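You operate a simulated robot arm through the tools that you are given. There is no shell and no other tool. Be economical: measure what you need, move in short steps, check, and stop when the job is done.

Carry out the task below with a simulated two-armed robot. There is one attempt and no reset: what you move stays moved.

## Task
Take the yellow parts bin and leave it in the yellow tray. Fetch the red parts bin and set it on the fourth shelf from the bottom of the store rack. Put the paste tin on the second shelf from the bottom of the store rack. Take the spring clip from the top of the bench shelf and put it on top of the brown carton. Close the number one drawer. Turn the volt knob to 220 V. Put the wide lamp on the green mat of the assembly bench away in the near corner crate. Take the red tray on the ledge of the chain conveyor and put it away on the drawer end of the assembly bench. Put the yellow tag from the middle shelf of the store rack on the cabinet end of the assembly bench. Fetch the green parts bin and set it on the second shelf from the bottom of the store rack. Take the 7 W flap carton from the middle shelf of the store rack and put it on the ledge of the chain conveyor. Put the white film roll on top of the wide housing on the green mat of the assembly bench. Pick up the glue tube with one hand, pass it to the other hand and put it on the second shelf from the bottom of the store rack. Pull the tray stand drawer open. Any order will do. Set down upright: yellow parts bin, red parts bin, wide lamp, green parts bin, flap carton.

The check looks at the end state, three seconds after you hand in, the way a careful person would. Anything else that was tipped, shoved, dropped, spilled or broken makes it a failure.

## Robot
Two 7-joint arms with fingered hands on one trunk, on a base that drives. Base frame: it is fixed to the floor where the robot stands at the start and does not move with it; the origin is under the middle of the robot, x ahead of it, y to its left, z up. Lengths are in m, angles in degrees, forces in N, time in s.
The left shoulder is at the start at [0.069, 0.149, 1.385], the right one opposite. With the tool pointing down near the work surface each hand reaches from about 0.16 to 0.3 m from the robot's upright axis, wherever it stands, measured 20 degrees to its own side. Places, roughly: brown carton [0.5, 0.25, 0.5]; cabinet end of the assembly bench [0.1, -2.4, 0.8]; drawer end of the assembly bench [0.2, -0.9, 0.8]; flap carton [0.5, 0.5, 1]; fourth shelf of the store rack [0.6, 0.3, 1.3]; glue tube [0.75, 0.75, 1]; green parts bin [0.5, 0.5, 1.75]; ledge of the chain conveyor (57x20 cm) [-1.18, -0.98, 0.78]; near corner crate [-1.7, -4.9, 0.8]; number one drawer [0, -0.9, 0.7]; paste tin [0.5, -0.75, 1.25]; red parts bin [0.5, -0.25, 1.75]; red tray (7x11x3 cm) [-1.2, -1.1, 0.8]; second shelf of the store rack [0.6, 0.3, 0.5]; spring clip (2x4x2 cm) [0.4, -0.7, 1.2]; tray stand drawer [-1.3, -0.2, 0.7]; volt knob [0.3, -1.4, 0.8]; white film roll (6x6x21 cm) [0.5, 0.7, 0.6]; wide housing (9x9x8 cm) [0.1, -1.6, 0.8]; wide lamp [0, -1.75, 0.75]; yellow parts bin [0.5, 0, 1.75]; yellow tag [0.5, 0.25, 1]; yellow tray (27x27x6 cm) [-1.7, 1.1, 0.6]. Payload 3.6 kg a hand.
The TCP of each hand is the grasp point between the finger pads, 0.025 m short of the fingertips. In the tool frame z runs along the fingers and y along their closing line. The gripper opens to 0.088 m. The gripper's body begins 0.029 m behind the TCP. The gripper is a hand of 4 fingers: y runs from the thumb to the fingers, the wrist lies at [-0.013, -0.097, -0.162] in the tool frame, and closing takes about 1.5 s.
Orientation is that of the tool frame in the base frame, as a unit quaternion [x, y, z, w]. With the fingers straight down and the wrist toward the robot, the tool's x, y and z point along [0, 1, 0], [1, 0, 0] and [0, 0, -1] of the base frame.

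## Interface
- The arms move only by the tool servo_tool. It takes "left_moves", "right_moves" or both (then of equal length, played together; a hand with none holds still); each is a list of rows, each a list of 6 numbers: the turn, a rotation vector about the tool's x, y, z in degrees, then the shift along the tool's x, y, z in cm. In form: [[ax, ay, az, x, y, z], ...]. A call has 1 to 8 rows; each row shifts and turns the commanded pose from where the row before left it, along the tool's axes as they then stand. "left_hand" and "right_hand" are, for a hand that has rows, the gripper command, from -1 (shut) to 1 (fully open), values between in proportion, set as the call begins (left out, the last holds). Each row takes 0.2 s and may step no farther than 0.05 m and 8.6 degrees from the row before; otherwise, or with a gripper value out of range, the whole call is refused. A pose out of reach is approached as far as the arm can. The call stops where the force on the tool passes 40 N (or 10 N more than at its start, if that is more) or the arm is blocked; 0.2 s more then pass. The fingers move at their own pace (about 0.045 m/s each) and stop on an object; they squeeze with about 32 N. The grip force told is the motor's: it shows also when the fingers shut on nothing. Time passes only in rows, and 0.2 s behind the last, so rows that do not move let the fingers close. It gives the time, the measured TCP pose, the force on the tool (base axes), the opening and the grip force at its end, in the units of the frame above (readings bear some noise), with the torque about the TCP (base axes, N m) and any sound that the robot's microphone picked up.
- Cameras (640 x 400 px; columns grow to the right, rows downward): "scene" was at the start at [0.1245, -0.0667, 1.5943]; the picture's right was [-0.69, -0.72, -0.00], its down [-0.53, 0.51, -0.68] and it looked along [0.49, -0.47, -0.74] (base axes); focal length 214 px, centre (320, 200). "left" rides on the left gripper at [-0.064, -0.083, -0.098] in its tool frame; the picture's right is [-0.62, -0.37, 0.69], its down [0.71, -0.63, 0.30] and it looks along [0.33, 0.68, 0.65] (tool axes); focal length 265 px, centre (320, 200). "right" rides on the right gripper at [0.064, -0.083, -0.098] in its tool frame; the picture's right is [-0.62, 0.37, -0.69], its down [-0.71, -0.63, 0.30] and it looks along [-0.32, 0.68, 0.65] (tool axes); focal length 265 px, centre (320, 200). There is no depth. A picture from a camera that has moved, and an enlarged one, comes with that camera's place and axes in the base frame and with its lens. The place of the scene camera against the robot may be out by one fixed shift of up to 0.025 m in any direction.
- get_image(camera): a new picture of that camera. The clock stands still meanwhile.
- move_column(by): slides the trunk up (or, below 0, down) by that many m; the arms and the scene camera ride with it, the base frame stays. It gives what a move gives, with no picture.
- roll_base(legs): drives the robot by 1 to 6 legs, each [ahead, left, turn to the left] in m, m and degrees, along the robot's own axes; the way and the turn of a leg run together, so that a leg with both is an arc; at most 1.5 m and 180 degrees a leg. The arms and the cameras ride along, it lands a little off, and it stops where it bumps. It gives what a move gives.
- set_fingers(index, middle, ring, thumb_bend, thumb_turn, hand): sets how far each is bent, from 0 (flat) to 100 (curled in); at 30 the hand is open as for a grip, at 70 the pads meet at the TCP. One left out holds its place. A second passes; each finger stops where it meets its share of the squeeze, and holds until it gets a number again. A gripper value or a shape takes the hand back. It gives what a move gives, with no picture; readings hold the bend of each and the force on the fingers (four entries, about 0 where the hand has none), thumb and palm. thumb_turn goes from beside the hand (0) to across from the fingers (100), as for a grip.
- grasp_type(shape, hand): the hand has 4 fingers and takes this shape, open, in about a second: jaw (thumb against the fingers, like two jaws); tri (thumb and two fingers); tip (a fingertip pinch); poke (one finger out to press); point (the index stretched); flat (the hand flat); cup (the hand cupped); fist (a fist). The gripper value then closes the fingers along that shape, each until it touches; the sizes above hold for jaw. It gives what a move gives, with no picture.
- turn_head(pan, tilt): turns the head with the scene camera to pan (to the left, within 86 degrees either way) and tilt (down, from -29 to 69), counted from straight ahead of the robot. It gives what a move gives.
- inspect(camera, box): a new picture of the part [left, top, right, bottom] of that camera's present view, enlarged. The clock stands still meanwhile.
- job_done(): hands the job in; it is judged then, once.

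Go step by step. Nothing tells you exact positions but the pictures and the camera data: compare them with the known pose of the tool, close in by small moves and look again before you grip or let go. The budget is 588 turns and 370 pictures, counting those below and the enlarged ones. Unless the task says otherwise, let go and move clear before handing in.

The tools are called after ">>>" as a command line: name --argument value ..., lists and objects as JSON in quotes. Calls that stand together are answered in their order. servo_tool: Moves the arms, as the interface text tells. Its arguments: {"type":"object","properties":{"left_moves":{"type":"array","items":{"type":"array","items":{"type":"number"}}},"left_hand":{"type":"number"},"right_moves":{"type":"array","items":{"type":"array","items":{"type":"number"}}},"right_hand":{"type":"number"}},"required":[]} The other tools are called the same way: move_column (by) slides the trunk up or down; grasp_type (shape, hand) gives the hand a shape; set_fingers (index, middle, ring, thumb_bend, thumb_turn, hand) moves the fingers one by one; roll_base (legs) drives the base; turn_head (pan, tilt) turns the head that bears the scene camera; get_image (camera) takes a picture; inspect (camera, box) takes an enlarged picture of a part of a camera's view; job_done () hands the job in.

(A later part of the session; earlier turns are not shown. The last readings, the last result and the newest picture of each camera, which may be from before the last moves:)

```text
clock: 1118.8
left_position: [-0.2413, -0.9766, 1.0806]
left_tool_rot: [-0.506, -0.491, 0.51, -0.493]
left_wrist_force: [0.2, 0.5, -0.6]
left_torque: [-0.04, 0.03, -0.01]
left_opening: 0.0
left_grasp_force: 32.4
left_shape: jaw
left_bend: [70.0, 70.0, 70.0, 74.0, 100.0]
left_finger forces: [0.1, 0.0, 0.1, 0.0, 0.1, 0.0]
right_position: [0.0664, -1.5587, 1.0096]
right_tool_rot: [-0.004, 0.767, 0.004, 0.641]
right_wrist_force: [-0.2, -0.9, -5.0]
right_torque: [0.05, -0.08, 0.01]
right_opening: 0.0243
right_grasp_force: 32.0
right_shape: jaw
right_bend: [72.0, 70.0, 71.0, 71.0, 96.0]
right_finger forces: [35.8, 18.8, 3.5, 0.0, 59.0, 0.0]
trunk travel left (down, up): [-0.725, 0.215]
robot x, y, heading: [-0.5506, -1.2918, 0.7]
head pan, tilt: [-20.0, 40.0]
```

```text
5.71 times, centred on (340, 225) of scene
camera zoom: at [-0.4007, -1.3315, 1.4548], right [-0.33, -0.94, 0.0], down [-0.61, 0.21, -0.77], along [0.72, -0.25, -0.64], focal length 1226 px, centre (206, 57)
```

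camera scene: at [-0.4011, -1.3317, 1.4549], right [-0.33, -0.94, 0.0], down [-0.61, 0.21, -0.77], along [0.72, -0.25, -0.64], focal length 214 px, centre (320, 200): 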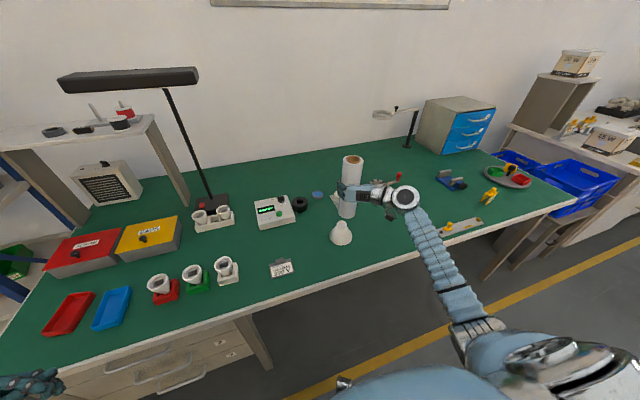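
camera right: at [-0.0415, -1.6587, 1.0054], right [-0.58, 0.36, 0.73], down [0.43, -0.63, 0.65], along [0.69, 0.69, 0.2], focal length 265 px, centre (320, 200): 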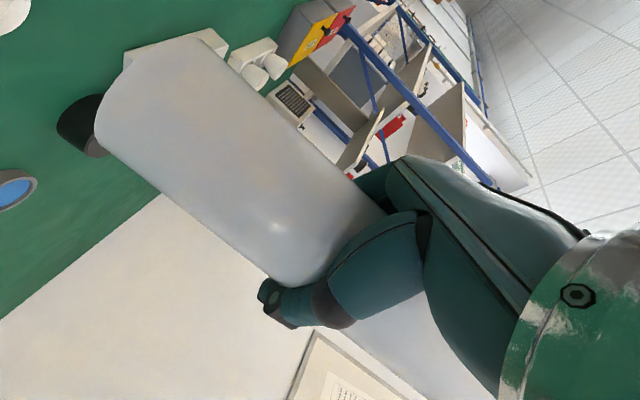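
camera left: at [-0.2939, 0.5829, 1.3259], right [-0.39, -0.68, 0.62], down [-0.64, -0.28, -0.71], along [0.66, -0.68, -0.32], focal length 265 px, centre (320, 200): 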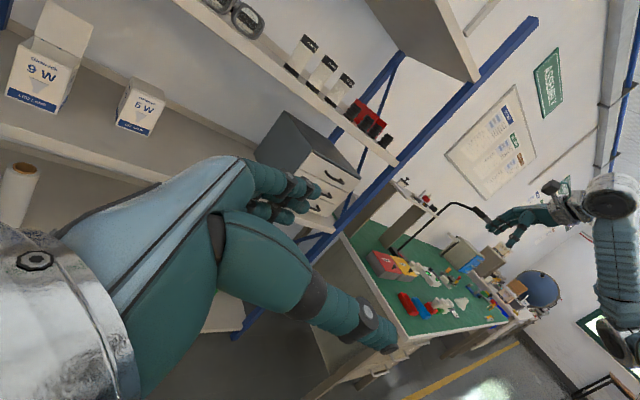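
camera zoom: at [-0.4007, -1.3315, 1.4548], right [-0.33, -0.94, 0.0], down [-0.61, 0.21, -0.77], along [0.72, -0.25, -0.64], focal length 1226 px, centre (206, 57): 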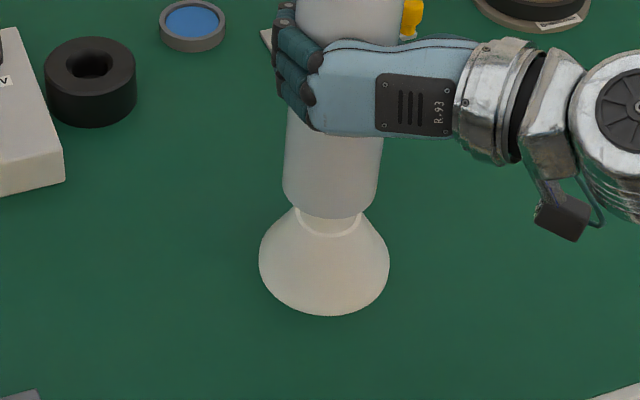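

>>> servo_tool --right_moves '[[0, 0, 0, 0.5, 0, 0.09], [0, 0, 0, 0.5, 0, 0.09], [0, 0, 0, 0, 0, 0]]'

>>> inspect --camera "scene" --box '[310, 190, 370, 260]'

```text
clock: 1119.6
left_position: [-0.2422, -0.9771, 1.0805]
left_tool_rot: [-0.506, -0.492, 0.508, -0.494]
left_wrist_force: [-0.2, -0.1, -0.3]
left_torque: [0.0, -0.03, -0.02]
left_opening: 0.0
left_grasp_force: 32.3
left_shape: jaw
left_bend: [70.0, 70.0, 70.0, 74.0, 100.0]
left_finger forces: [0.0, 0.0, 0.1, 0.1, 0.0, 0.0]
right_position: [0.0668, -1.559, 0.9997]
right_tool_rot: [-0.005, 0.767, 0.005, 0.642]
right_wrist_force: [0.4, 0.0, -4.7]
right_torque: [0.01, -0.08, -0.05]
right_opening: 0.0241
right_grasp_force: 32.7
right_shape: jaw
right_bend: [72.0, 70.0, 71.0, 71.0, 96.0]
right_finger forces: [35.9, 18.9, 3.4, 0.0, 59.1, 0.0]
trunk travel left (down, up): [-0.725, 0.215]
robot x, y, heading: [-0.5526, -1.2952, 0.8]
head pan, tilt: [-20.0, 40.0]
```

```text
5.71 times, centred on (340, 225) of scene
camera zoom: at [-0.4008, -1.3317, 1.4548], right [-0.33, -0.94, 0.0], down [-0.61, 0.21, -0.77], along [0.72, -0.25, -0.64], focal length 1226 px, centre (206, 57)
```

zoom: 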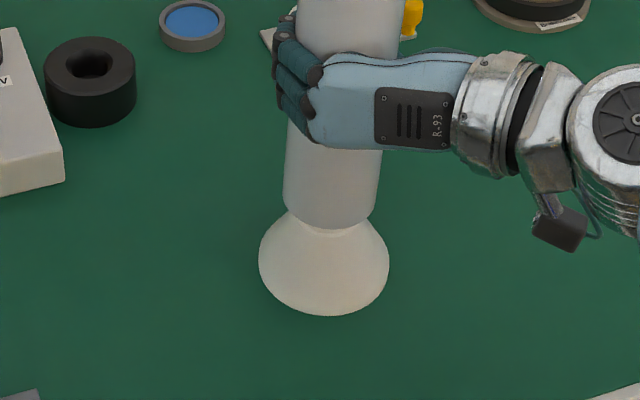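

>>> servo_tool --right_moves '[[0, 0, 0, 0.4, 0, 0.07], [0, 0, 0, 0.4, 0, 0.07], [0, 0, 0, 0.3, 0, 0.05], [0, 0, 0, 0, 0, 0]]'

>>> inspect --camera "scene" --box '[310, 190, 370, 260]'

```text
clock: 1120.6
left_position: [-0.2416, -0.9762, 1.0815]
left_tool_rot: [-0.507, -0.491, 0.509, -0.493]
left_wrist_force: [0.2, -1.2, -0.8]
left_torque: [0.0, -0.02, 0.01]
left_opening: 0.0
left_grasp_force: 31.6
left_shape: jaw
left_bend: [70.0, 70.0, 70.0, 74.0, 100.0]
left_finger forces: [0.0, 0.0, 0.0, 0.0, 0.0, 0.0]
right_position: [0.066, -1.5592, 0.9891]
right_tool_rot: [-0.004, 0.767, 0.005, 0.642]
right_wrist_force: [-0.1, -0.4, -4.1]
right_torque: [0.0, -0.05, 0.0]
right_opening: 0.024
right_grasp_force: 31.9
right_shape: jaw
right_bend: [72.0, 70.0, 71.0, 71.0, 96.0]
right_finger forces: [35.7, 18.9, 3.5, 0.0, 59.1, 0.0]
trunk travel left (down, up): [-0.725, 0.215]
robot x, y, heading: [-0.5492, -1.2917, 0.8]
head pan, tilt: [-20.0, 40.0]
```

```text
5.71 times, centred on (340, 225) of scene
camera zoom: at [-0.4007, -1.3317, 1.4548], right [-0.33, -0.94, 0.0], down [-0.61, 0.21, -0.77], along [0.72, -0.25, -0.64], focal length 1226 px, centre (206, 57)
```

zoom: 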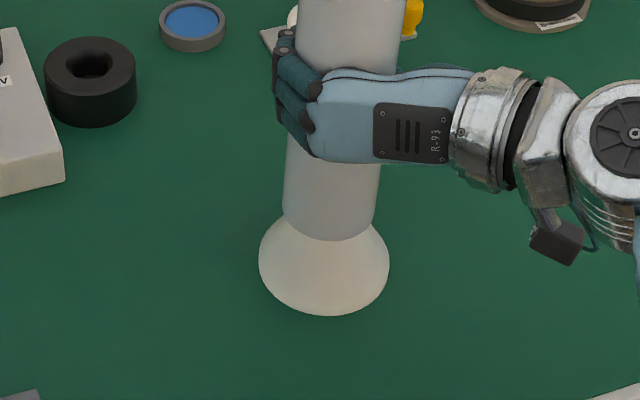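

>>> servo_tool --right_moves '[[0, 0, 0, 0.3, 0, 0.05], [0, 0, 0, 0.3, 0, 0.05], [0, 0, 0, 0.3, 0, 0.05], [0, 0, 0, 0, 0, 0]]'

>>> inspect --camera "scene" --box '[310, 190, 370, 260]'

```text
clock: 1121.6
left_position: [-0.2423, -0.9762, 1.0813]
left_tool_rot: [-0.506, -0.492, 0.509, -0.494]
left_wrist_force: [-0.2, 0.3, 0.4]
left_torque: [0.01, -0.03, -0.01]
left_opening: 0.0002
left_grasp_force: 31.9
left_shape: jaw
left_bend: [70.0, 70.0, 70.0, 74.0, 100.0]
left_finger forces: [0.1, 0.1, 0.0, 0.1, 0.1, 0.0]
right_position: [0.0652, -1.5585, 0.98]
right_tool_rot: [-0.004, 0.767, 0.005, 0.641]
right_wrist_force: [-0.4, 0.3, -4.3]
right_torque: [0.01, -0.06, -0.01]
right_opening: 0.0244
right_grasp_force: 31.5
right_shape: jaw
right_bend: [72.0, 70.0, 71.0, 71.0, 96.0]
right_finger forces: [35.8, 19.0, 3.5, 0.0, 59.1, 0.0]
trunk travel left (down, up): [-0.725, 0.215]
robot x, y, heading: [-0.5471, -1.2901, 0.9]
head pan, tilt: [-20.0, 40.0]
```

```text
5.71 times, centred on (340, 225) of scene
camera zoom: at [-0.4007, -1.3317, 1.4548], right [-0.33, -0.94, 0.0], down [-0.61, 0.21, -0.77], along [0.72, -0.25, -0.64], focal length 1226 px, centre (206, 57)
```

zoom: 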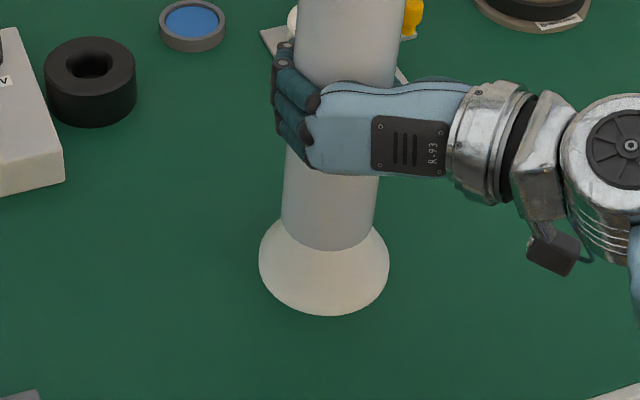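

>>> get_image --camera "right"

>>> inspect --camera "scene" --box '[300, 140, 400, 260]'

```text
66 pictures are left
camera right: at [-0.042, -1.6435, 0.9342], right [-0.58, 0.36, 0.73], down [0.43, -0.63, 0.65], along [0.69, 0.69, 0.2], focal length 265 px, centre (320, 200)
```

right: 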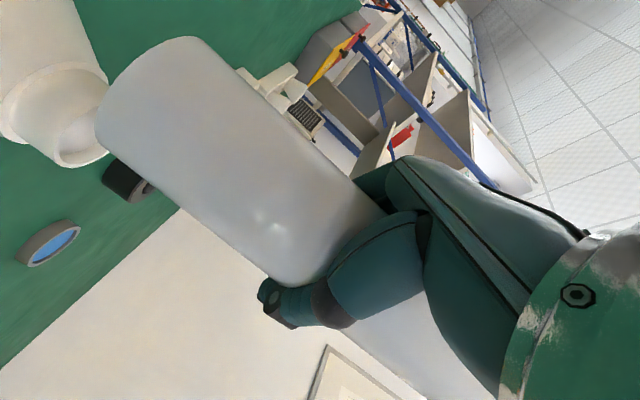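

```text
3.33 times, centred on (350, 200) of scene
camera zoom: at [-0.4007, -1.3317, 1.4548], right [-0.33, -0.94, 0.0], down [-0.61, 0.21, -0.77], along [0.72, -0.25, -0.64], focal length 715 px, centre (220, 200)
```

zoom: 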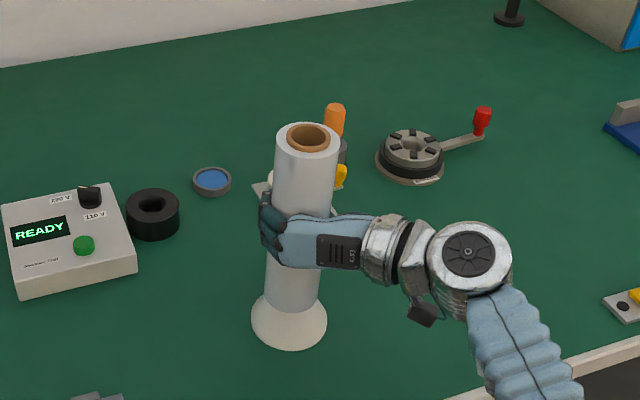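

The wrist view shows the roll is still about 3.3 cm short and 1.9 cm left of the housing (along my line of sight). I lift 1.5 cm and move over.

>>> servo_tool --right_moves '[[0, 0, 0, -1.5, 0, 0], [0, 0, 0, -0.3, -0.9, 1.5], [0, 0, 0, -0.3, -1.0, 1.5], [0, 0, 0, 0, 0, 0]]'

>>> get_image --camera "right"

>>> inspect --camera "scene" --box '[310, 190, 370, 260]'

```text
clock: 1122.6
left_position: [-0.2417, -0.9768, 1.0813]
left_tool_rot: [-0.506, -0.492, 0.508, -0.494]
left_wrist_force: [0.0, -0.1, 0.2]
left_torque: [0.02, 0.0, 0.02]
left_opening: 0.0
left_grasp_force: 32.3
left_shape: jaw
left_bend: [70.0, 70.0, 70.0, 74.0, 100.0]
left_finger forces: [0.1, 0.0, 0.0, 0.0, 0.0, 0.0]
right_position: [0.0987, -1.5778, 0.9976]
right_tool_rot: [-0.003, 0.766, 0.005, 0.642]
right_wrist_force: [0.1, -0.9, -4.0]
right_torque: [0.03, -0.06, 0.02]
right_opening: 0.0241
right_grasp_force: 31.9
right_shape: jaw
right_bend: [72.0, 70.0, 71.0, 71.0, 96.0]
right_finger forces: [35.9, 18.9, 3.4, 0.0, 59.2, 0.0]
trunk travel left (down, up): [-0.725, 0.215]
robot x, y, heading: [-0.5503, -1.2933, 0.8]
head pan, tilt: [-20.0, 40.0]
```

```text
64 pictures are left
camera right: at [-0.01, -1.6617, 0.9503], right [-0.58, 0.36, 0.73], down [0.43, -0.63, 0.65], along [0.69, 0.69, 0.21], focal length 265 px, centre (320, 200)
```

right: 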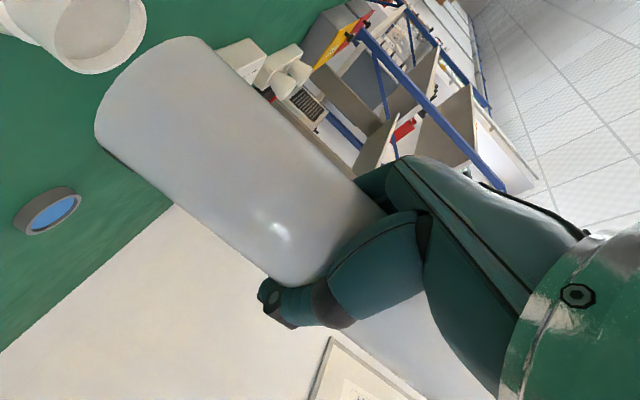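

```text
5.71 times, centred on (340, 225) of scene
camera zoom: at [-0.4019, -1.3314, 1.4549], right [-0.33, -0.94, 0.0], down [-0.61, 0.21, -0.77], along [0.72, -0.25, -0.64], focal length 1226 px, centre (206, 57)
```

zoom: 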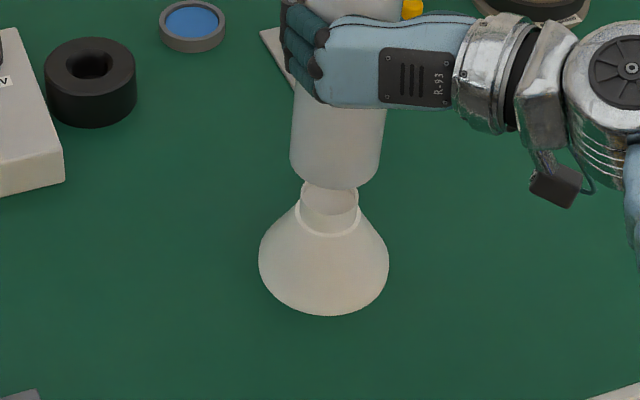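

Nearly concentric now: shift 6 mm left and lower to contact.

>>> servo_tool --right_moves '[[0, 0, 0, 0.6, 0.6, 0.1], [0, 0, 0, 0.6, 0, 0.1], [0, 0, 0, 0.5, 0, 0.09], [0, 0, 0, 0.4, 0, 0.07], [0, 0, 0, 0, 0, 0]]'

>>> inspect --camera "scene" --box '[310, 190, 370, 260]'

```text
clock: 1123.8
left_position: [-0.2426, -0.9763, 1.0822]
left_tool_rot: [-0.506, -0.492, 0.508, -0.494]
left_wrist_force: [1.4, -0.4, -0.2]
left_torque: [0.0, 0.01, 0.02]
left_opening: 0.0001
left_grasp_force: 31.8
left_shape: jaw
left_bend: [70.0, 70.0, 70.0, 74.0, 100.0]
left_finger forces: [0.0, 0.1, 0.1, 0.0, 0.0, 0.1]
right_position: [0.0983, -1.5708, 0.9743]
right_tool_rot: [-0.004, 0.767, 0.004, 0.641]
right_wrist_force: [-0.2, 0.1, -4.3]
right_torque: [0.04, -0.05, -0.01]
right_opening: 0.0241
right_grasp_force: 32.4
right_shape: jaw
right_bend: [72.0, 70.0, 71.0, 71.0, 96.0]
right_finger forces: [35.8, 18.8, 3.5, 0.0, 59.0, 0.0]
trunk travel left (down, up): [-0.725, 0.215]
robot x, y, heading: [-0.5466, -1.2934, 1.2]
head pan, tilt: [-20.0, 40.0]
```

```text
5.71 times, centred on (340, 225) of scene
camera zoom: at [-0.4011, -1.3318, 1.4549], right [-0.33, -0.94, 0.0], down [-0.61, 0.21, -0.77], along [0.72, -0.25, -0.64], focal length 1226 px, centre (206, 57)
```

zoom: 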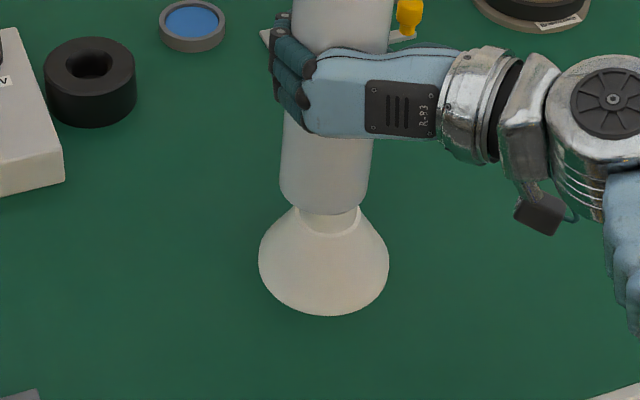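

>>> servo_tool --right_moves '[[0, 0, 0, 0.4, -0.25, 0.07], [0, 0, 0, 0.4, 0, 0.07], [0, 0, 0, 0.4, 0, 0.07], [0, 0, 0, 0, 0, 0]]'

>>> inspect --camera "scene" --box '[310, 190, 370, 260]'

```text
clock: 1124.8
left_position: [-0.2443, -0.9745, 1.0815]
left_tool_rot: [-0.507, -0.49, 0.508, -0.495]
left_wrist_force: [0.5, 0.2, 0.5]
left_torque: [0.04, -0.01, 0.0]
left_opening: 0.0002
left_grasp_force: 32.2
left_shape: jaw
left_bend: [70.0, 70.0, 70.0, 74.0, 100.0]
left_finger forces: [0.1, 0.0, 0.0, 0.0, 0.0, 0.0]
right_position: [0.0983, -1.5719, 0.9703]
right_tool_rot: [-0.003, 0.763, 0.004, 0.647]
right_wrist_force: [4.7, 0.4, 24.6]
right_torque: [0.15, 0.28, 0.03]
right_opening: 0.0241
right_grasp_force: 31.9
right_shape: jaw
right_bend: [72.0, 70.0, 71.0, 71.0, 99.0]
right_finger forces: [36.4, 22.7, 5.4, 0.1, 63.8, 0.1]
trunk travel left (down, up): [-0.725, 0.215]
robot x, y, heading: [-0.5481, -1.292, 0.7]
head pan, tilt: [-20.0, 40.0]
```

```text
5.71 times, centred on (340, 225) of scene
camera zoom: at [-0.4051, -1.329, 1.4556], right [-0.33, -0.94, 0.0], down [-0.6, 0.21, -0.77], along [0.72, -0.25, -0.64], focal length 1226 px, centre (206, 57)
```

zoom: 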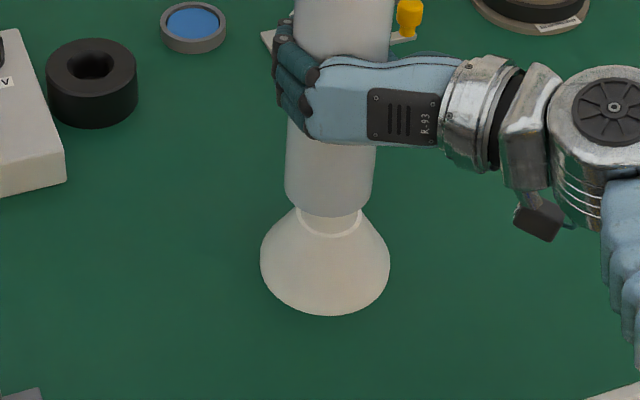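

The roll now rests on the collar (25 N), well centred. I ease the pressure and release gently.

>>> servo_tool --right_moves '[[0, 0, 0, -0.5, 0, -0.05], [0, 0, 0, 0, 0, 0]]'

>>> servo_tool --right_moves '[[0, 0, 0, 0, 0, 0], [0, 0, 0, 0, 0, 0], [0, 0, 0, 0, 0, 0], [0, 0, 0, 0, 0, 0]]' --right_hand 0.2

>>> inspect --camera "scene" --box '[300, 140, 400, 260]'

```text
clock: 1125.4
left_position: [-0.2435, -0.9749, 1.082]
left_tool_rot: [-0.507, -0.491, 0.508, -0.494]
left_wrist_force: [0.0, 0.4, 0.3]
left_torque: [0.0, -0.01, 0.03]
left_opening: 0.0002
left_grasp_force: 32.2
left_shape: jaw
left_bend: [70.0, 70.0, 70.0, 74.0, 100.0]
left_finger forces: [0.0, 0.0, 0.0, 0.0, 0.1, 0.0]
right_position: [0.0975, -1.5712, 0.971]
right_tool_rot: [-0.005, 0.766, 0.004, 0.642]
right_wrist_force: [4.1, 1.1, 16.4]
right_torque: [0.1, 0.16, -0.05]
right_opening: 0.0242
right_grasp_force: 31.7
right_shape: jaw
right_bend: [72.0, 70.0, 71.0, 71.0, 98.0]
right_finger forces: [36.5, 22.2, 4.7, 0.0, 62.5, 0.0]
trunk travel left (down, up): [-0.725, 0.215]
robot x, y, heading: [-0.5487, -1.2917, 0.8]
head pan, tilt: [-20.0, 40.0]
```

```text
clock: 1126.4
left_position: [-0.2428, -0.9763, 1.0817]
left_tool_rot: [-0.507, -0.491, 0.508, -0.494]
left_wrist_force: [0.3, -0.2, 0.2]
left_torque: [0.0, -0.01, -0.01]
left_opening: 0.0
left_grasp_force: 31.9
left_shape: jaw
left_bend: [70.0, 70.0, 70.0, 74.0, 100.0]
left_finger forces: [0.1, 0.0, 0.0, 0.1, 0.0, 0.1]
right_position: [0.0991, -1.5743, 0.9675]
right_tool_rot: [-0.003, 0.767, 0.004, 0.642]
right_wrist_force: [-0.2, -0.8, 0.3]
right_torque: [0.02, -0.04, 0.01]
right_opening: 0.0532
right_grasp_force: 0.0
right_shape: jaw
right_bend: [29.0, 41.0, 37.0, 64.0, 100.0]
right_finger forces: [0.0, 0.1, 0.0, 0.0, 0.5, 0.0]
trunk travel left (down, up): [-0.725, 0.215]
robot x, y, heading: [-0.552, -1.2889, 0.4]
head pan, tilt: [-20.0, 40.0]
```

```text
3.33 times, centred on (350, 200) of scene
camera zoom: at [-0.4014, -1.3318, 1.4549], right [-0.33, -0.94, 0.0], down [-0.61, 0.21, -0.77], along [0.72, -0.25, -0.64], focal length 715 px, centre (220, 200)
```

zoom: 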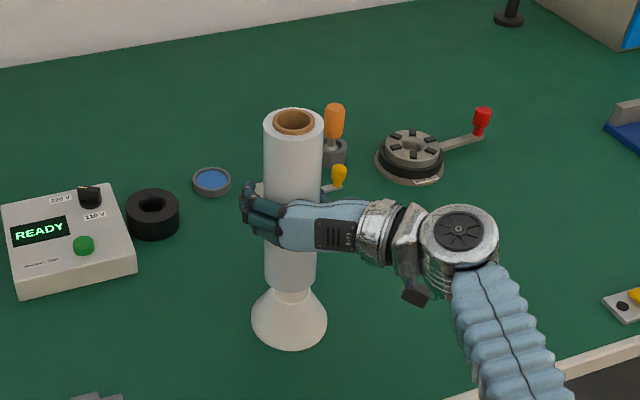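

It stands. Open fully and withdraw straight back.

>>> servo_tool --right_moves '[[0, 0, 0, 0, 0, 0], [0, 0, 0, 0, 0, 0], [0, 0, 0, 0, 0, 0], [0, 0, 0, 0, 0, 0]]' --right_hand 1

>>> get_image --camera "right"

```text
clock: 1127.4
left_position: [-0.2424, -0.9771, 1.0812]
left_tool_rot: [-0.506, -0.491, 0.509, -0.494]
left_wrist_force: [0.2, -0.9, 0.2]
left_torque: [-0.01, 0.02, 0.0]
left_opening: 0.0002
left_grasp_force: 31.2
left_shape: jaw
left_bend: [70.0, 70.0, 70.0, 74.0, 100.0]
left_finger forces: [0.0, 0.0, 0.0, 0.1, 0.1, 0.1]
right_position: [0.0985, -1.5731, 0.9685]
right_tool_rot: [-0.004, 0.767, 0.005, 0.642]
right_wrist_force: [-0.3, -1.3, 0.0]
right_torque: [0.01, -0.01, -0.02]
right_opening: 0.0878
right_grasp_force: 0.0
right_shape: jaw
right_bend: [30.0, 30.0, 30.0, 30.0, 98.0]
right_finger forces: [0.1, 0.0, 0.0, 0.1, 0.4, 0.0]
trunk travel left (down, up): [-0.725, 0.215]
robot x, y, heading: [-0.5477, -1.2875, 0.7]
head pan, tilt: [-20.0, 40.0]
```

```text
59 pictures are left
camera right: at [-0.0091, -1.6582, 0.9221], right [-0.58, 0.36, 0.73], down [0.43, -0.63, 0.65], along [0.69, 0.69, 0.21], focal length 265 px, centre (320, 200)
```

right: 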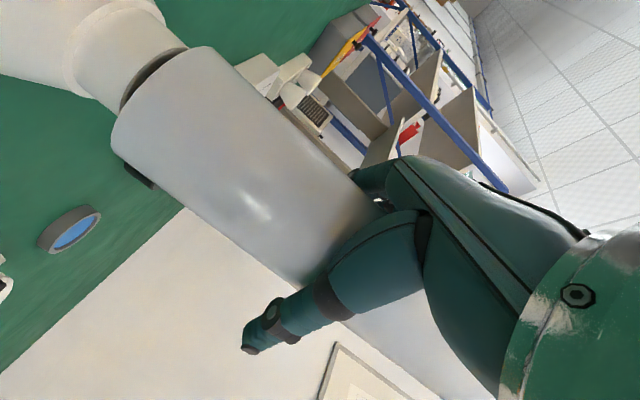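

Thumb lightly touches; I shift right 8 mm first and then back straight out.

>>> servo_tool --right_moves '[[0, 0, 0, 0, -0.8, 0], [0, 0, 0, 0, 0, -1.5], [0, 0, 0, 0, 0, -3], [0, 0, 0, 0, 0, -4], [0, 0, 0, 0, 0, -4], [0, 0, 0, 0, 0, 0]]'

>>> inspect --camera "scene" --box '[300, 140, 400, 260]'

```text
clock: 1128.8
left_position: [-0.2403, -0.9748, 1.0806]
left_tool_rot: [-0.506, -0.491, 0.509, -0.493]
left_wrist_force: [1.1, 0.5, 0.5]
left_torque: [0.01, 0.01, 0.01]
left_opening: 0.0
left_grasp_force: 32.1
left_shape: jaw
left_bend: [70.0, 70.0, 70.0, 74.0, 100.0]
left_finger forces: [0.0, 0.0, 0.1, 0.0, 0.0, 0.1]
right_position: [-0.0211, -1.5828, 0.9891]
right_tool_rot: [-0.004, 0.767, 0.004, 0.641]
right_wrist_force: [0.1, 0.7, 0.9]
right_torque: [0.02, 0.0, -0.03]
right_opening: 0.0877
right_grasp_force: 0.0
right_shape: jaw
right_bend: [30.0, 30.0, 30.0, 30.0, 98.0]
right_finger forces: [0.0, 0.0, 0.0, 0.1, 0.0, 0.1]
trunk travel left (down, up): [-0.725, 0.215]
robot x, y, heading: [-0.5538, -1.2952, 0.7]
head pan, tilt: [-20.0, 40.0]
```

```text
3.33 times, centred on (350, 200) of scene
camera zoom: at [-0.3998, -1.3313, 1.4547], right [-0.33, -0.94, 0.0], down [-0.61, 0.21, -0.77], along [0.72, -0.25, -0.64], focal length 715 px, centre (220, 200)
```

zoom: 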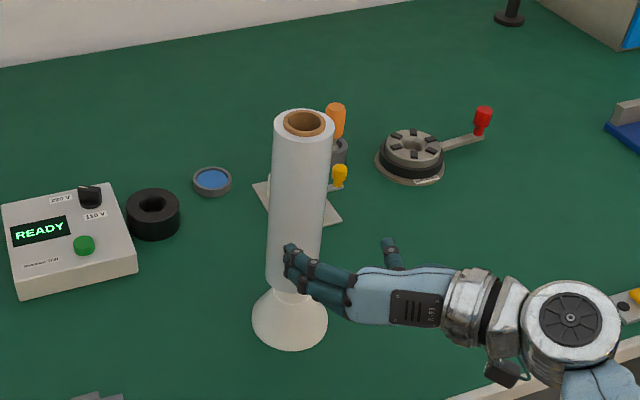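

Film roll done. Now the glue tube at the back-left of the middle shelf: drive there and look.

>>> roll_base --legs '[[-0.1, 0, -0.7], [0, 1.3, 0], [0, 0.35, 0], [0.2, 0, 0]]'

>>> turn_head --pan 22 --tilt 25

>>> get_image --camera "scene"

```text
clock: 1154.7
left_position: [-0.1605, 0.7001, 1.0814]
left_tool_rot: [-0.506, -0.492, 0.508, -0.494]
left_wrist_force: [-0.2, -0.1, 0.4]
left_torque: [0.0, -0.01, -0.02]
left_opening: 0.0
left_grasp_force: 32.3
left_shape: jaw
left_bend: [70.0, 70.0, 70.0, 74.0, 100.0]
left_finger forces: [0.1, 0.0, 0.0, 0.0, 0.0, 0.2]
right_position: [0.0609, 0.0946, 0.9893]
right_tool_rot: [-0.005, 0.767, 0.006, 0.642]
right_wrist_force: [0.4, -0.5, -1.0]
right_torque: [0.0, 0.0, 0.04]
right_opening: 0.088
right_grasp_force: 0.0
right_shape: jaw
right_bend: [30.0, 30.0, 30.0, 30.0, 98.0]
right_finger forces: [0.0, 0.1, 0.0, 0.0, 0.0, 0.1]
trunk travel left (down, up): [-0.725, 0.215]
robot x, y, heading: [-0.463, 0.3843, 1.1]
head pan, tilt: [-20.0, 40.0]
```

```text
clock: 1155.8
left_position: [-0.1593, 0.7009, 1.0811]
left_tool_rot: [-0.506, -0.493, 0.508, -0.493]
left_wrist_force: [0.4, -0.5, 0.2]
left_torque: [0.02, -0.01, 0.0]
left_opening: 0.0001
left_grasp_force: 33.2
left_shape: jaw
left_bend: [70.0, 70.0, 70.0, 74.0, 100.0]
left_finger forces: [0.0, 0.0, 0.1, 0.0, 0.1, 0.0]
right_position: [0.0621, 0.0954, 0.9885]
right_tool_rot: [-0.006, 0.767, 0.005, 0.641]
right_wrist_force: [-0.1, 0.7, -0.4]
right_torque: [0.0, 0.04, 0.02]
right_opening: 0.0881
right_grasp_force: 0.1
right_shape: jaw
right_bend: [30.0, 30.0, 30.0, 30.0, 98.0]
right_finger forces: [0.1, 0.1, 0.1, 0.0, 0.0, 0.1]
trunk travel left (down, up): [-0.725, 0.215]
robot x, y, heading: [-0.4652, 0.3834, 0.9]
head pan, tilt: [22.0, 25.0]
```

```text
57 pictures are left
camera scene: at [-0.3108, 0.4083, 1.4782], right [0.39, -0.92, 0.0], down [-0.39, -0.16, -0.91], along [0.83, 0.35, -0.42], focal length 214 px, centre (320, 200)
```

scene: 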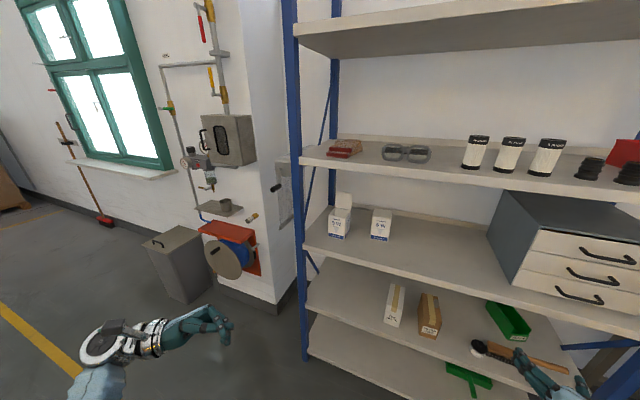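

>>> move_column --by -0.3

>>> roll_base --legs '[[0.1, -0.35, -0.9]]'

>>> turn_head --pan 30 --tilt 12

>>> inspect --camera "scene" --box '[220, 130, 400, 250]'

```text
clock: 1158.8
left_position: [-0.1595, 0.7004, 0.7811]
left_tool_rot: [-0.505, -0.491, 0.508, -0.495]
left_wrist_force: [-0.2, -0.1, 0.1]
left_torque: [0.01, -0.01, -0.01]
left_opening: 0.0001
left_grasp_force: 32.4
left_shape: jaw
left_bend: [70.0, 70.0, 70.0, 74.0, 100.0]
left_finger forces: [0.0, 0.0, 0.1, 0.0, 0.1, 0.0]
right_position: [0.0623, 0.0951, 0.6895]
right_tool_rot: [-0.005, 0.767, 0.006, 0.642]
right_wrist_force: [0.4, -0.8, -0.7]
right_torque: [0.01, 0.01, -0.03]
right_opening: 0.0878
right_grasp_force: 0.1
right_shape: jaw
right_bend: [30.0, 30.0, 30.0, 30.0, 98.0]
right_finger forces: [0.0, 0.0, 0.0, 0.0, 0.0, 0.0]
trunk travel left (down, up): [-0.425, 0.515]
robot x, y, heading: [-0.4605, 0.3832, 1.1]
head pan, tilt: [22.0, 25.0]
```

```text
clock: 1163.8
left_position: [-0.053, 0.35, 0.7819]
left_tool_rot: [-0.508, -0.489, 0.511, -0.491]
left_wrist_force: [-0.3, -1.0, 0.9]
left_torque: [0.03, 0.02, -0.06]
left_opening: 0.0
left_grasp_force: 31.4
left_shape: jaw
left_bend: [70.0, 70.0, 70.0, 74.0, 100.0]
left_finger forces: [0.1, 0.0, 0.1, 0.1, 0.1, 0.0]
right_position: [0.1616, -0.2584, 0.6879]
right_tool_rot: [0.0, 0.767, 0.001, 0.641]
right_wrist_force: [0.1, 0.1, -0.3]
right_torque: [0.0, -0.03, -0.01]
right_opening: 0.0879
right_grasp_force: 0.0
right_shape: jaw
right_bend: [30.0, 30.0, 30.0, 30.0, 98.0]
right_finger forces: [0.1, 0.0, 0.0, 0.0, 0.0, 0.1]
trunk travel left (down, up): [-0.425, 0.515]
robot x, y, heading: [-0.36, 0.036, 0.1]
head pan, tilt: [22.0, 25.0]
```

```text
clock: 1164.5
left_position: [-0.0528, 0.3501, 0.7815]
left_tool_rot: [-0.509, -0.489, 0.511, -0.491]
left_wrist_force: [0.3, 1.0, 0.2]
left_torque: [0.01, -0.01, -0.03]
left_opening: 0.0
left_grasp_force: 32.5
left_shape: jaw
left_bend: [70.0, 70.0, 70.0, 74.0, 100.0]
left_finger forces: [0.0, 0.0, 0.1, 0.0, 0.0, 0.0]
right_position: [0.1608, -0.2581, 0.6883]
right_tool_rot: [0.0, 0.768, 0.001, 0.641]
right_wrist_force: [-0.3, -0.3, -0.1]
right_torque: [-0.05, -0.02, 0.01]
right_opening: 0.088
right_grasp_force: 0.0
right_shape: jaw
right_bend: [30.0, 30.0, 30.0, 30.0, 98.0]
right_finger forces: [0.0, 0.1, 0.0, 0.1, 0.0, 0.1]
trunk travel left (down, up): [-0.425, 0.515]
robot x, y, heading: [-0.3582, 0.0358, 0.2]
head pan, tilt: [30.0, 12.0]
```

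```text
3.33 times, centred on (310, 190) of scene
camera zoom: at [-0.2125, 0.0711, 1.1993], right [0.5, -0.86, 0.0], down [-0.18, -0.1, -0.98], along [0.85, 0.49, -0.21], focal length 715 px, centre (353, 233)
```

zoom: 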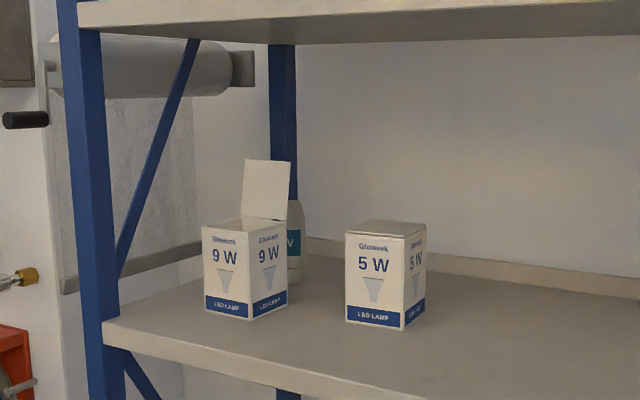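

The bottle-like glue tube stands right behind the 9 W carton. I'll reach it with the right hand, coming diagonally from the right over the 5 W carton. First re-orient the right hand in free space.

>>> roll_base --legs '[[-0.2, 0.3, 0]]'

>>> move_column --by 0.25

>>> servo_tool --right_moves '[[1.87, 5.53, 5.96, 0, 0, 0], [1.87, 5.53, 5.96, 0, 0, 0], [1.87, 5.53, 5.96, 0, 0, 0], [1.87, 5.53, 5.96, 0, 0, 0], [1.87, 5.53, 5.96, 0, 0, 0], [1.87, 5.53, 5.96, 0, 0, 0], [1.87, 5.53, 5.96, 0, 0, 0], [1.87, 5.53, 5.96, 0, 0, 0]]'

>>> servo_tool --right_moves '[[1.87, 5.53, 5.96, 0, 0, 0], [1.87, 5.53, 5.96, 0, 0, 0], [1.87, 5.53, 5.96, 0, 0, 0], [1.87, 5.53, 5.96, 0, 0, 0], [1.87, 5.53, 5.96, 0, 0, 0], [1.87, 5.53, 5.96, 0, 0, 0], [1.87, 5.53, 5.96, 0, 0, 0], [1.87, 5.53, 5.96, 0, 0, 0]]'

```text
clock: 1169.0
left_position: [-0.254, 0.6518, 0.7812]
left_tool_rot: [-0.507, -0.49, 0.51, -0.493]
left_wrist_force: [-0.5, 0.3, 0.0]
left_torque: [0.0, -0.01, 0.02]
left_opening: 0.0
left_grasp_force: 32.1
left_shape: jaw
left_bend: [70.0, 70.0, 70.0, 74.0, 100.0]
left_finger forces: [0.0, 0.0, 0.0, 0.0, 0.1, 0.0]
right_position: [-0.0365, 0.0458, 0.6897]
right_tool_rot: [-0.003, 0.767, 0.003, 0.642]
right_wrist_force: [0.0, -0.7, -0.3]
right_torque: [-0.01, -0.01, -0.01]
right_opening: 0.0879
right_grasp_force: 0.0
right_shape: jaw
right_bend: [30.0, 30.0, 30.0, 30.0, 98.0]
right_finger forces: [0.0, 0.0, 0.0, 0.0, 0.0, 0.0]
trunk travel left (down, up): [-0.425, 0.515]
robot x, y, heading: [-0.5628, 0.3361, 0.5]
head pan, tilt: [30.0, 12.0]
```

```text
clock: 1171.5
left_position: [-0.2529, 0.653, 1.0315]
left_tool_rot: [-0.508, -0.49, 0.51, -0.493]
left_wrist_force: [-0.2, -0.8, -0.1]
left_torque: [0.02, -0.02, -0.01]
left_opening: 0.0001
left_grasp_force: 32.5
left_shape: jaw
left_bend: [70.0, 70.0, 70.0, 74.0, 100.0]
left_finger forces: [0.0, 0.0, 0.1, 0.1, 0.1, 0.0]
right_position: [-0.0374, 0.0454, 0.9382]
right_tool_rot: [-0.002, 0.767, 0.002, 0.642]
right_wrist_force: [0.1, -0.2, -0.2]
right_torque: [0.0, 0.0, -0.01]
right_opening: 0.0878
right_grasp_force: 0.1
right_shape: jaw
right_bend: [30.0, 30.0, 30.0, 30.0, 98.0]
right_finger forces: [0.1, 0.0, 0.0, 0.0, 0.1, 0.1]
trunk travel left (down, up): [-0.675, 0.265]
robot x, y, heading: [-0.5615, 0.3357, 0.5]
head pan, tilt: [30.0, 12.0]
```

```text
clock: 1173.3
left_position: [-0.2537, 0.6536, 1.0318]
left_tool_rot: [-0.507, -0.49, 0.51, -0.493]
left_wrist_force: [0.2, -0.1, 0.5]
left_torque: [0.01, -0.02, 0.04]
left_opening: 0.0
left_grasp_force: 31.7
left_shape: jaw
left_bend: [70.0, 70.0, 70.0, 74.0, 100.0]
left_finger forces: [0.0, 0.1, 0.0, 0.0, 0.0, 0.0]
right_position: [-0.0375, 0.044, 0.9394]
right_tool_rot: [0.378, 0.876, 0.159, 0.254]
right_wrist_force: [-0.1, 0.7, 0.0]
right_torque: [0.0, 0.04, 0.0]
right_opening: 0.0879
right_grasp_force: 0.1
right_shape: jaw
right_bend: [30.0, 30.0, 30.0, 30.0, 98.0]
right_finger forces: [0.0, 0.1, 0.0, 0.0, 0.0, 0.1]
trunk travel left (down, up): [-0.675, 0.265]
robot x, y, heading: [-0.5607, 0.3399, 0.5]
head pan, tilt: [30.0, 12.0]
```

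```text
clock: 1175.1
left_position: [-0.2535, 0.6523, 1.0313]
left_tool_rot: [-0.507, -0.489, 0.51, -0.493]
left_wrist_force: [-0.1, 0.4, 0.4]
left_torque: [0.01, 0.01, 0.01]
left_opening: 0.0001
left_grasp_force: 31.8
left_shape: jaw
left_bend: [70.0, 70.0, 70.0, 74.0, 100.0]
left_finger forces: [0.1, 0.0, 0.0, 0.1, 0.0, 0.0]
right_position: [-0.0372, 0.0448, 0.9382]
right_tool_rot: [0.634, 0.694, 0.263, -0.216]
right_wrist_force: [0.0, -0.3, -0.2]
right_torque: [-0.01, 0.01, 0.0]
right_opening: 0.0882
right_grasp_force: 0.1
right_shape: jaw
right_bend: [30.0, 30.0, 30.0, 30.0, 98.0]
right_finger forces: [0.1, 0.1, 0.1, 0.1, 0.0, 0.0]
trunk travel left (down, up): [-0.675, 0.265]
robot x, y, heading: [-0.5621, 0.3414, 0.6]
head pan, tilt: [30.0, 12.0]
```

>>> servo_tool --right_moves '[[1.87, 5.53, 5.96, 0, 0, 0], [0, 0, 0, 4, 1.3, 1.2], [0, 0, 0, 4, 1.3, 1.2], [0, 0, 0, 4, 1.3, 1.2], [0, 0, 0, 4, 1.3, 1.2], [0, 0, 0, 4, 1.3, 1.2], [0, 0, 0, 4, 1.3, 1.0], [0, 0, 0, 0, 0, 0]]'

>>> get_image --camera "scene"

```text
clock: 1176.9
left_position: [-0.2544, 0.6513, 1.0313]
left_tool_rot: [-0.508, -0.49, 0.509, -0.492]
left_wrist_force: [0.4, -0.4, -0.2]
left_torque: [-0.02, 0.0, 0.0]
left_opening: 0.0003
left_grasp_force: 32.1
left_shape: jaw
left_bend: [70.0, 70.0, 70.0, 74.0, 100.0]
left_finger forces: [0.1, 0.1, 0.1, 0.1, 0.1, 0.0]
right_position: [0.0421, 0.265, 1.0597]
right_tool_rot: [0.651, 0.655, 0.271, -0.272]
right_wrist_force: [-0.5, 0.7, -0.6]
right_torque: [-0.03, 0.03, 0.02]
right_opening: 0.0878
right_grasp_force: 0.0
right_shape: jaw
right_bend: [30.0, 30.0, 30.0, 30.0, 98.0]
right_finger forces: [0.1, 0.0, 0.0, 0.0, 0.0, 0.1]
trunk travel left (down, up): [-0.675, 0.265]
robot x, y, heading: [-0.5606, 0.3385, 0.5]
head pan, tilt: [30.0, 12.0]
```

```text
55 pictures are left
camera scene: at [-0.4133, 0.3734, 1.4495], right [0.51, -0.86, 0.0], down [-0.18, -0.1, -0.98], along [0.84, 0.5, -0.21], focal length 214 px, centre (320, 200)
```

scene: 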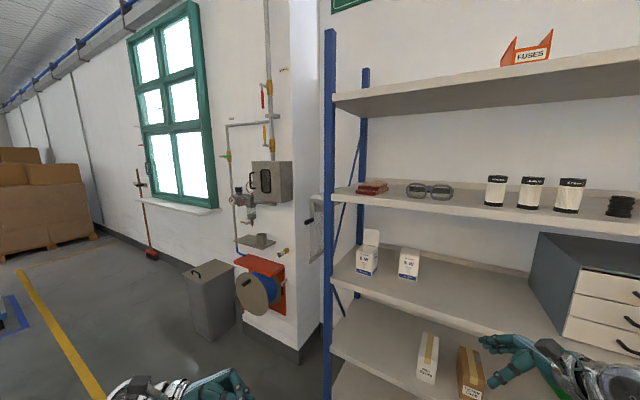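

Orientation set. I slide left and approach partway, then check with the wrist camera.

>>> servo_tool --right_moves '[[0, 0, 0, -0.7, 0, 0.7], [0, 0, 0, 0, 0, 0]]'

>>> roll_base --legs '[[0, 0.265, -0.5], [0.36, 0, 0]]'

>>> get_image --camera "right"

```text
clock: 1177.5
left_position: [-0.2552, 0.6517, 1.0318]
left_tool_rot: [-0.508, -0.49, 0.51, -0.492]
left_wrist_force: [-0.8, 0.9, -0.4]
left_torque: [-0.04, 0.02, -0.03]
left_opening: 0.0
left_grasp_force: 32.2
left_shape: jaw
left_bend: [70.0, 70.0, 70.0, 74.0, 100.0]
left_finger forces: [0.1, 0.0, 0.1, 0.1, 0.0, 0.0]
right_position: [0.0397, 0.2654, 1.0482]
right_tool_rot: [0.651, 0.654, 0.271, -0.273]
right_wrist_force: [0.3, -0.9, 0.0]
right_torque: [0.0, -0.02, -0.02]
right_opening: 0.0879
right_grasp_force: 0.0
right_shape: jaw
right_bend: [30.0, 30.0, 30.0, 30.0, 98.0]
right_finger forces: [0.0, 0.0, 0.1, 0.0, 0.1, 0.1]
trunk travel left (down, up): [-0.675, 0.265]
robot x, y, heading: [-0.5618, 0.339, 0.3]
head pan, tilt: [30.0, 12.0]
```

```text
clock: 1186.3
left_position: [0.113, 0.9157, 1.0304]
left_tool_rot: [-0.509, -0.488, 0.512, -0.49]
left_wrist_force: [0.7, 0.4, 0.8]
left_torque: [-0.03, 0.0, -0.02]
left_opening: 0.0
left_grasp_force: 32.4
left_shape: jaw
left_bend: [70.0, 70.0, 70.0, 74.0, 100.0]
left_finger forces: [0.1, 0.0, 0.0, 0.1, 0.0, 0.0]
right_position: [0.4037, 0.5262, 1.0502]
right_tool_rot: [0.654, 0.651, 0.272, -0.271]
right_wrist_force: [0.9, -0.3, -0.2]
right_torque: [0.01, 0.03, -0.04]
right_opening: 0.0879
right_grasp_force: 0.1
right_shape: jaw
right_bend: [30.0, 30.0, 30.0, 30.0, 98.0]
right_finger forces: [0.0, 0.1, 0.1, 0.0, 0.0, 0.0]
trunk travel left (down, up): [-0.675, 0.265]
robot x, y, heading: [-0.1961, 0.6034, -0.4]
head pan, tilt: [30.0, 12.0]
```

```text
54 pictures are left
camera right: at [0.3202, 0.5019, 1.164], right [0.36, -0.93, 0.05], down [-0.63, -0.29, -0.72], along [0.68, 0.23, -0.69], focal length 265 px, centre (320, 200)
```

right: 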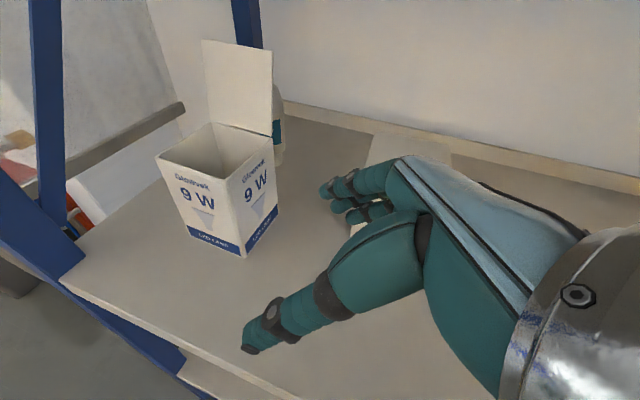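

I measure: 9 W right face y≈0.635, 5 W left face y≈0.533, tube axis ≈ (0.645, 0.695). Shift left 4 cm, then drive in.

>>> servo_tool --right_moves '[[0, 0, 0, 2.8, 0, 2.8], [0, 0, 0, 0, 0, 0]]'

>>> roll_base --legs '[[0.195, 0, 0.4]]'

>>> servo_tool --right_moves '[[0, 0, 0, 0, 2.5, 0], [0, 0, 0, 0, 2.5, 0], [0, 0, 0, 0, 0, 0]]'

>>> get_image --camera "right"

```text
clock: 1186.9
left_position: [0.1134, 0.9144, 1.0316]
left_tool_rot: [-0.511, -0.487, 0.512, -0.49]
left_wrist_force: [-0.6, 0.2, 0.1]
left_torque: [-0.01, 0.0, 0.07]
left_opening: 0.0001
left_grasp_force: 32.1
left_shape: jaw
left_bend: [70.0, 70.0, 70.0, 74.0, 100.0]
left_finger forces: [0.0, 0.0, 0.0, 0.0, 0.0, 0.0]
right_position: [0.4046, 0.5648, 1.0491]
right_tool_rot: [0.655, 0.651, 0.272, -0.271]
right_wrist_force: [0.1, 0.2, -1.0]
right_torque: [-0.01, -0.01, 0.01]
right_opening: 0.0877
right_grasp_force: 0.1
right_shape: jaw
right_bend: [30.0, 30.0, 30.0, 30.0, 98.0]
right_finger forces: [0.0, 0.0, 0.0, 0.0, 0.0, 0.0]
trunk travel left (down, up): [-0.675, 0.265]
robot x, y, heading: [-0.1954, 0.6023, 0.1]
head pan, tilt: [30.0, 12.0]
```

```text
clock: 1190.0
left_position: [0.3028, 0.9166, 1.0313]
left_tool_rot: [-0.508, -0.49, 0.51, -0.492]
left_wrist_force: [0.8, -0.1, -0.2]
left_torque: [-0.03, -0.03, 0.0]
left_opening: 0.0
left_grasp_force: 31.1
left_shape: jaw
left_bend: [70.0, 70.0, 70.0, 74.0, 100.0]
left_finger forces: [0.0, 0.0, 0.0, 0.0, 0.0, 0.0]
right_position: [0.5969, 0.5691, 1.0481]
right_tool_rot: [0.652, 0.653, 0.271, -0.274]
right_wrist_force: [0.5, -0.8, -0.2]
right_torque: [-0.01, -0.01, 0.02]
right_opening: 0.0879
right_grasp_force: 0.1
right_shape: jaw
right_bend: [30.0, 30.0, 30.0, 30.0, 98.0]
right_finger forces: [0.0, 0.1, 0.0, 0.0, 0.1, 0.1]
trunk travel left (down, up): [-0.675, 0.265]
robot x, y, heading: [-0.0042, 0.6057, 0.6]
head pan, tilt: [30.0, 12.0]
```

```text
clock: 1190.8
left_position: [0.3011, 0.9189, 1.0323]
left_tool_rot: [-0.508, -0.489, 0.51, -0.492]
left_wrist_force: [0.5, 0.8, -0.9]
left_torque: [0.02, -0.03, 0.0]
left_opening: 0.0001
left_grasp_force: 31.7
left_shape: jaw
left_bend: [70.0, 70.0, 70.0, 74.0, 100.0]
left_finger forces: [0.0, 0.0, 0.0, 0.0, 0.0, 0.0]
right_position: [0.6466, 0.5702, 1.0486]
right_tool_rot: [0.652, 0.654, 0.271, -0.272]
right_wrist_force: [0.3, -0.4, -0.4]
right_torque: [-0.01, 0.02, 0.0]
right_opening: 0.0881
right_grasp_force: 0.0
right_shape: jaw
right_bend: [30.0, 30.0, 30.0, 30.0, 98.0]
right_finger forces: [0.0, 0.0, 0.0, 0.1, 0.0, 0.1]
trunk travel left (down, up): [-0.675, 0.265]
robot x, y, heading: [-0.0016, 0.605, 0.4]
head pan, tilt: [30.0, 12.0]
```

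```text
53 pictures are left
camera right: at [0.5628, 0.5461, 1.1634], right [0.37, -0.93, 0.05], down [-0.63, -0.29, -0.72], along [0.68, 0.24, -0.69], focal length 265 px, centre (320, 200)
```

right: 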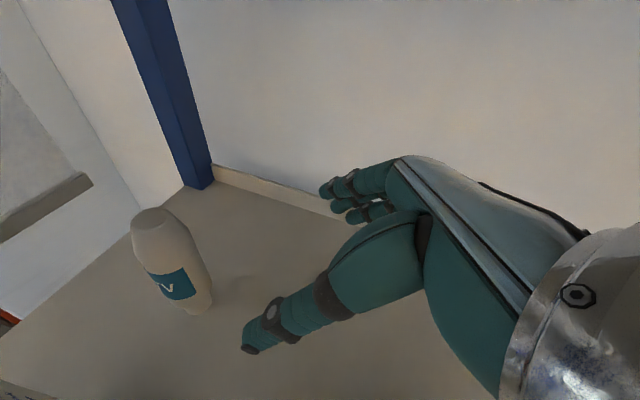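

Tube axis ≈ (0.63, 0.689), top z≈1.03. I move in diagonally so it enters between thumb (front) and fingers (back).

>>> servo_tool --right_moves '[[0, 0, 0, 1, -0.5, 3.2], [0, 0, 0, 1, -0.5, 3.2], [0, 0, 0, 1, -0.5, 3.2], [0, 0, 0, 0, 0, 0]]'

>>> get_image --camera "right"

```text
clock: 1191.8
left_position: [0.3019, 0.9176, 1.0319]
left_tool_rot: [-0.509, -0.489, 0.511, -0.492]
left_wrist_force: [0.1, 0.0, -0.2]
left_torque: [0.0, 0.01, -0.01]
left_opening: 0.0
left_grasp_force: 31.9
left_shape: jaw
left_bend: [70.0, 70.0, 70.0, 74.0, 100.0]
left_finger forces: [0.0, 0.0, 0.0, 0.0, 0.0, 0.0]
right_position: [0.6358, 0.6605, 1.0012]
right_tool_rot: [0.652, 0.654, 0.271, -0.272]
right_wrist_force: [0.2, 0.5, -0.3]
right_torque: [-0.04, 0.01, 0.0]
right_opening: 0.0879
right_grasp_force: 0.1
right_shape: jaw
right_bend: [30.0, 30.0, 30.0, 30.0, 98.0]
right_finger forces: [0.0, 0.0, 0.1, 0.1, 0.1, 0.1]
trunk travel left (down, up): [-0.675, 0.265]
robot x, y, heading: [-0.0025, 0.6081, 0.4]
head pan, tilt: [30.0, 12.0]
```

```text
52 pictures are left
camera right: at [0.551, 0.6359, 1.1149], right [0.37, -0.93, 0.05], down [-0.63, -0.29, -0.72], along [0.68, 0.24, -0.69], focal length 265 px, centre (320, 200)
```

right: 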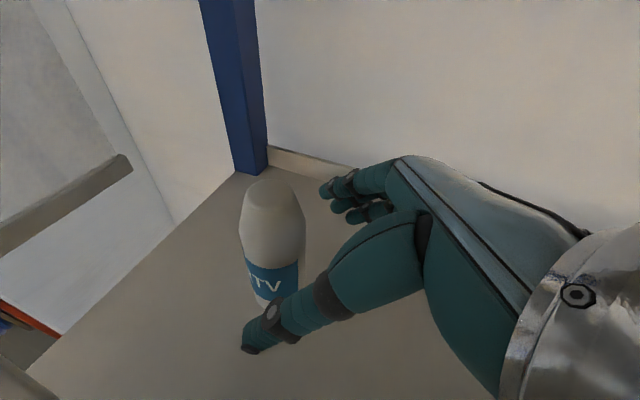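

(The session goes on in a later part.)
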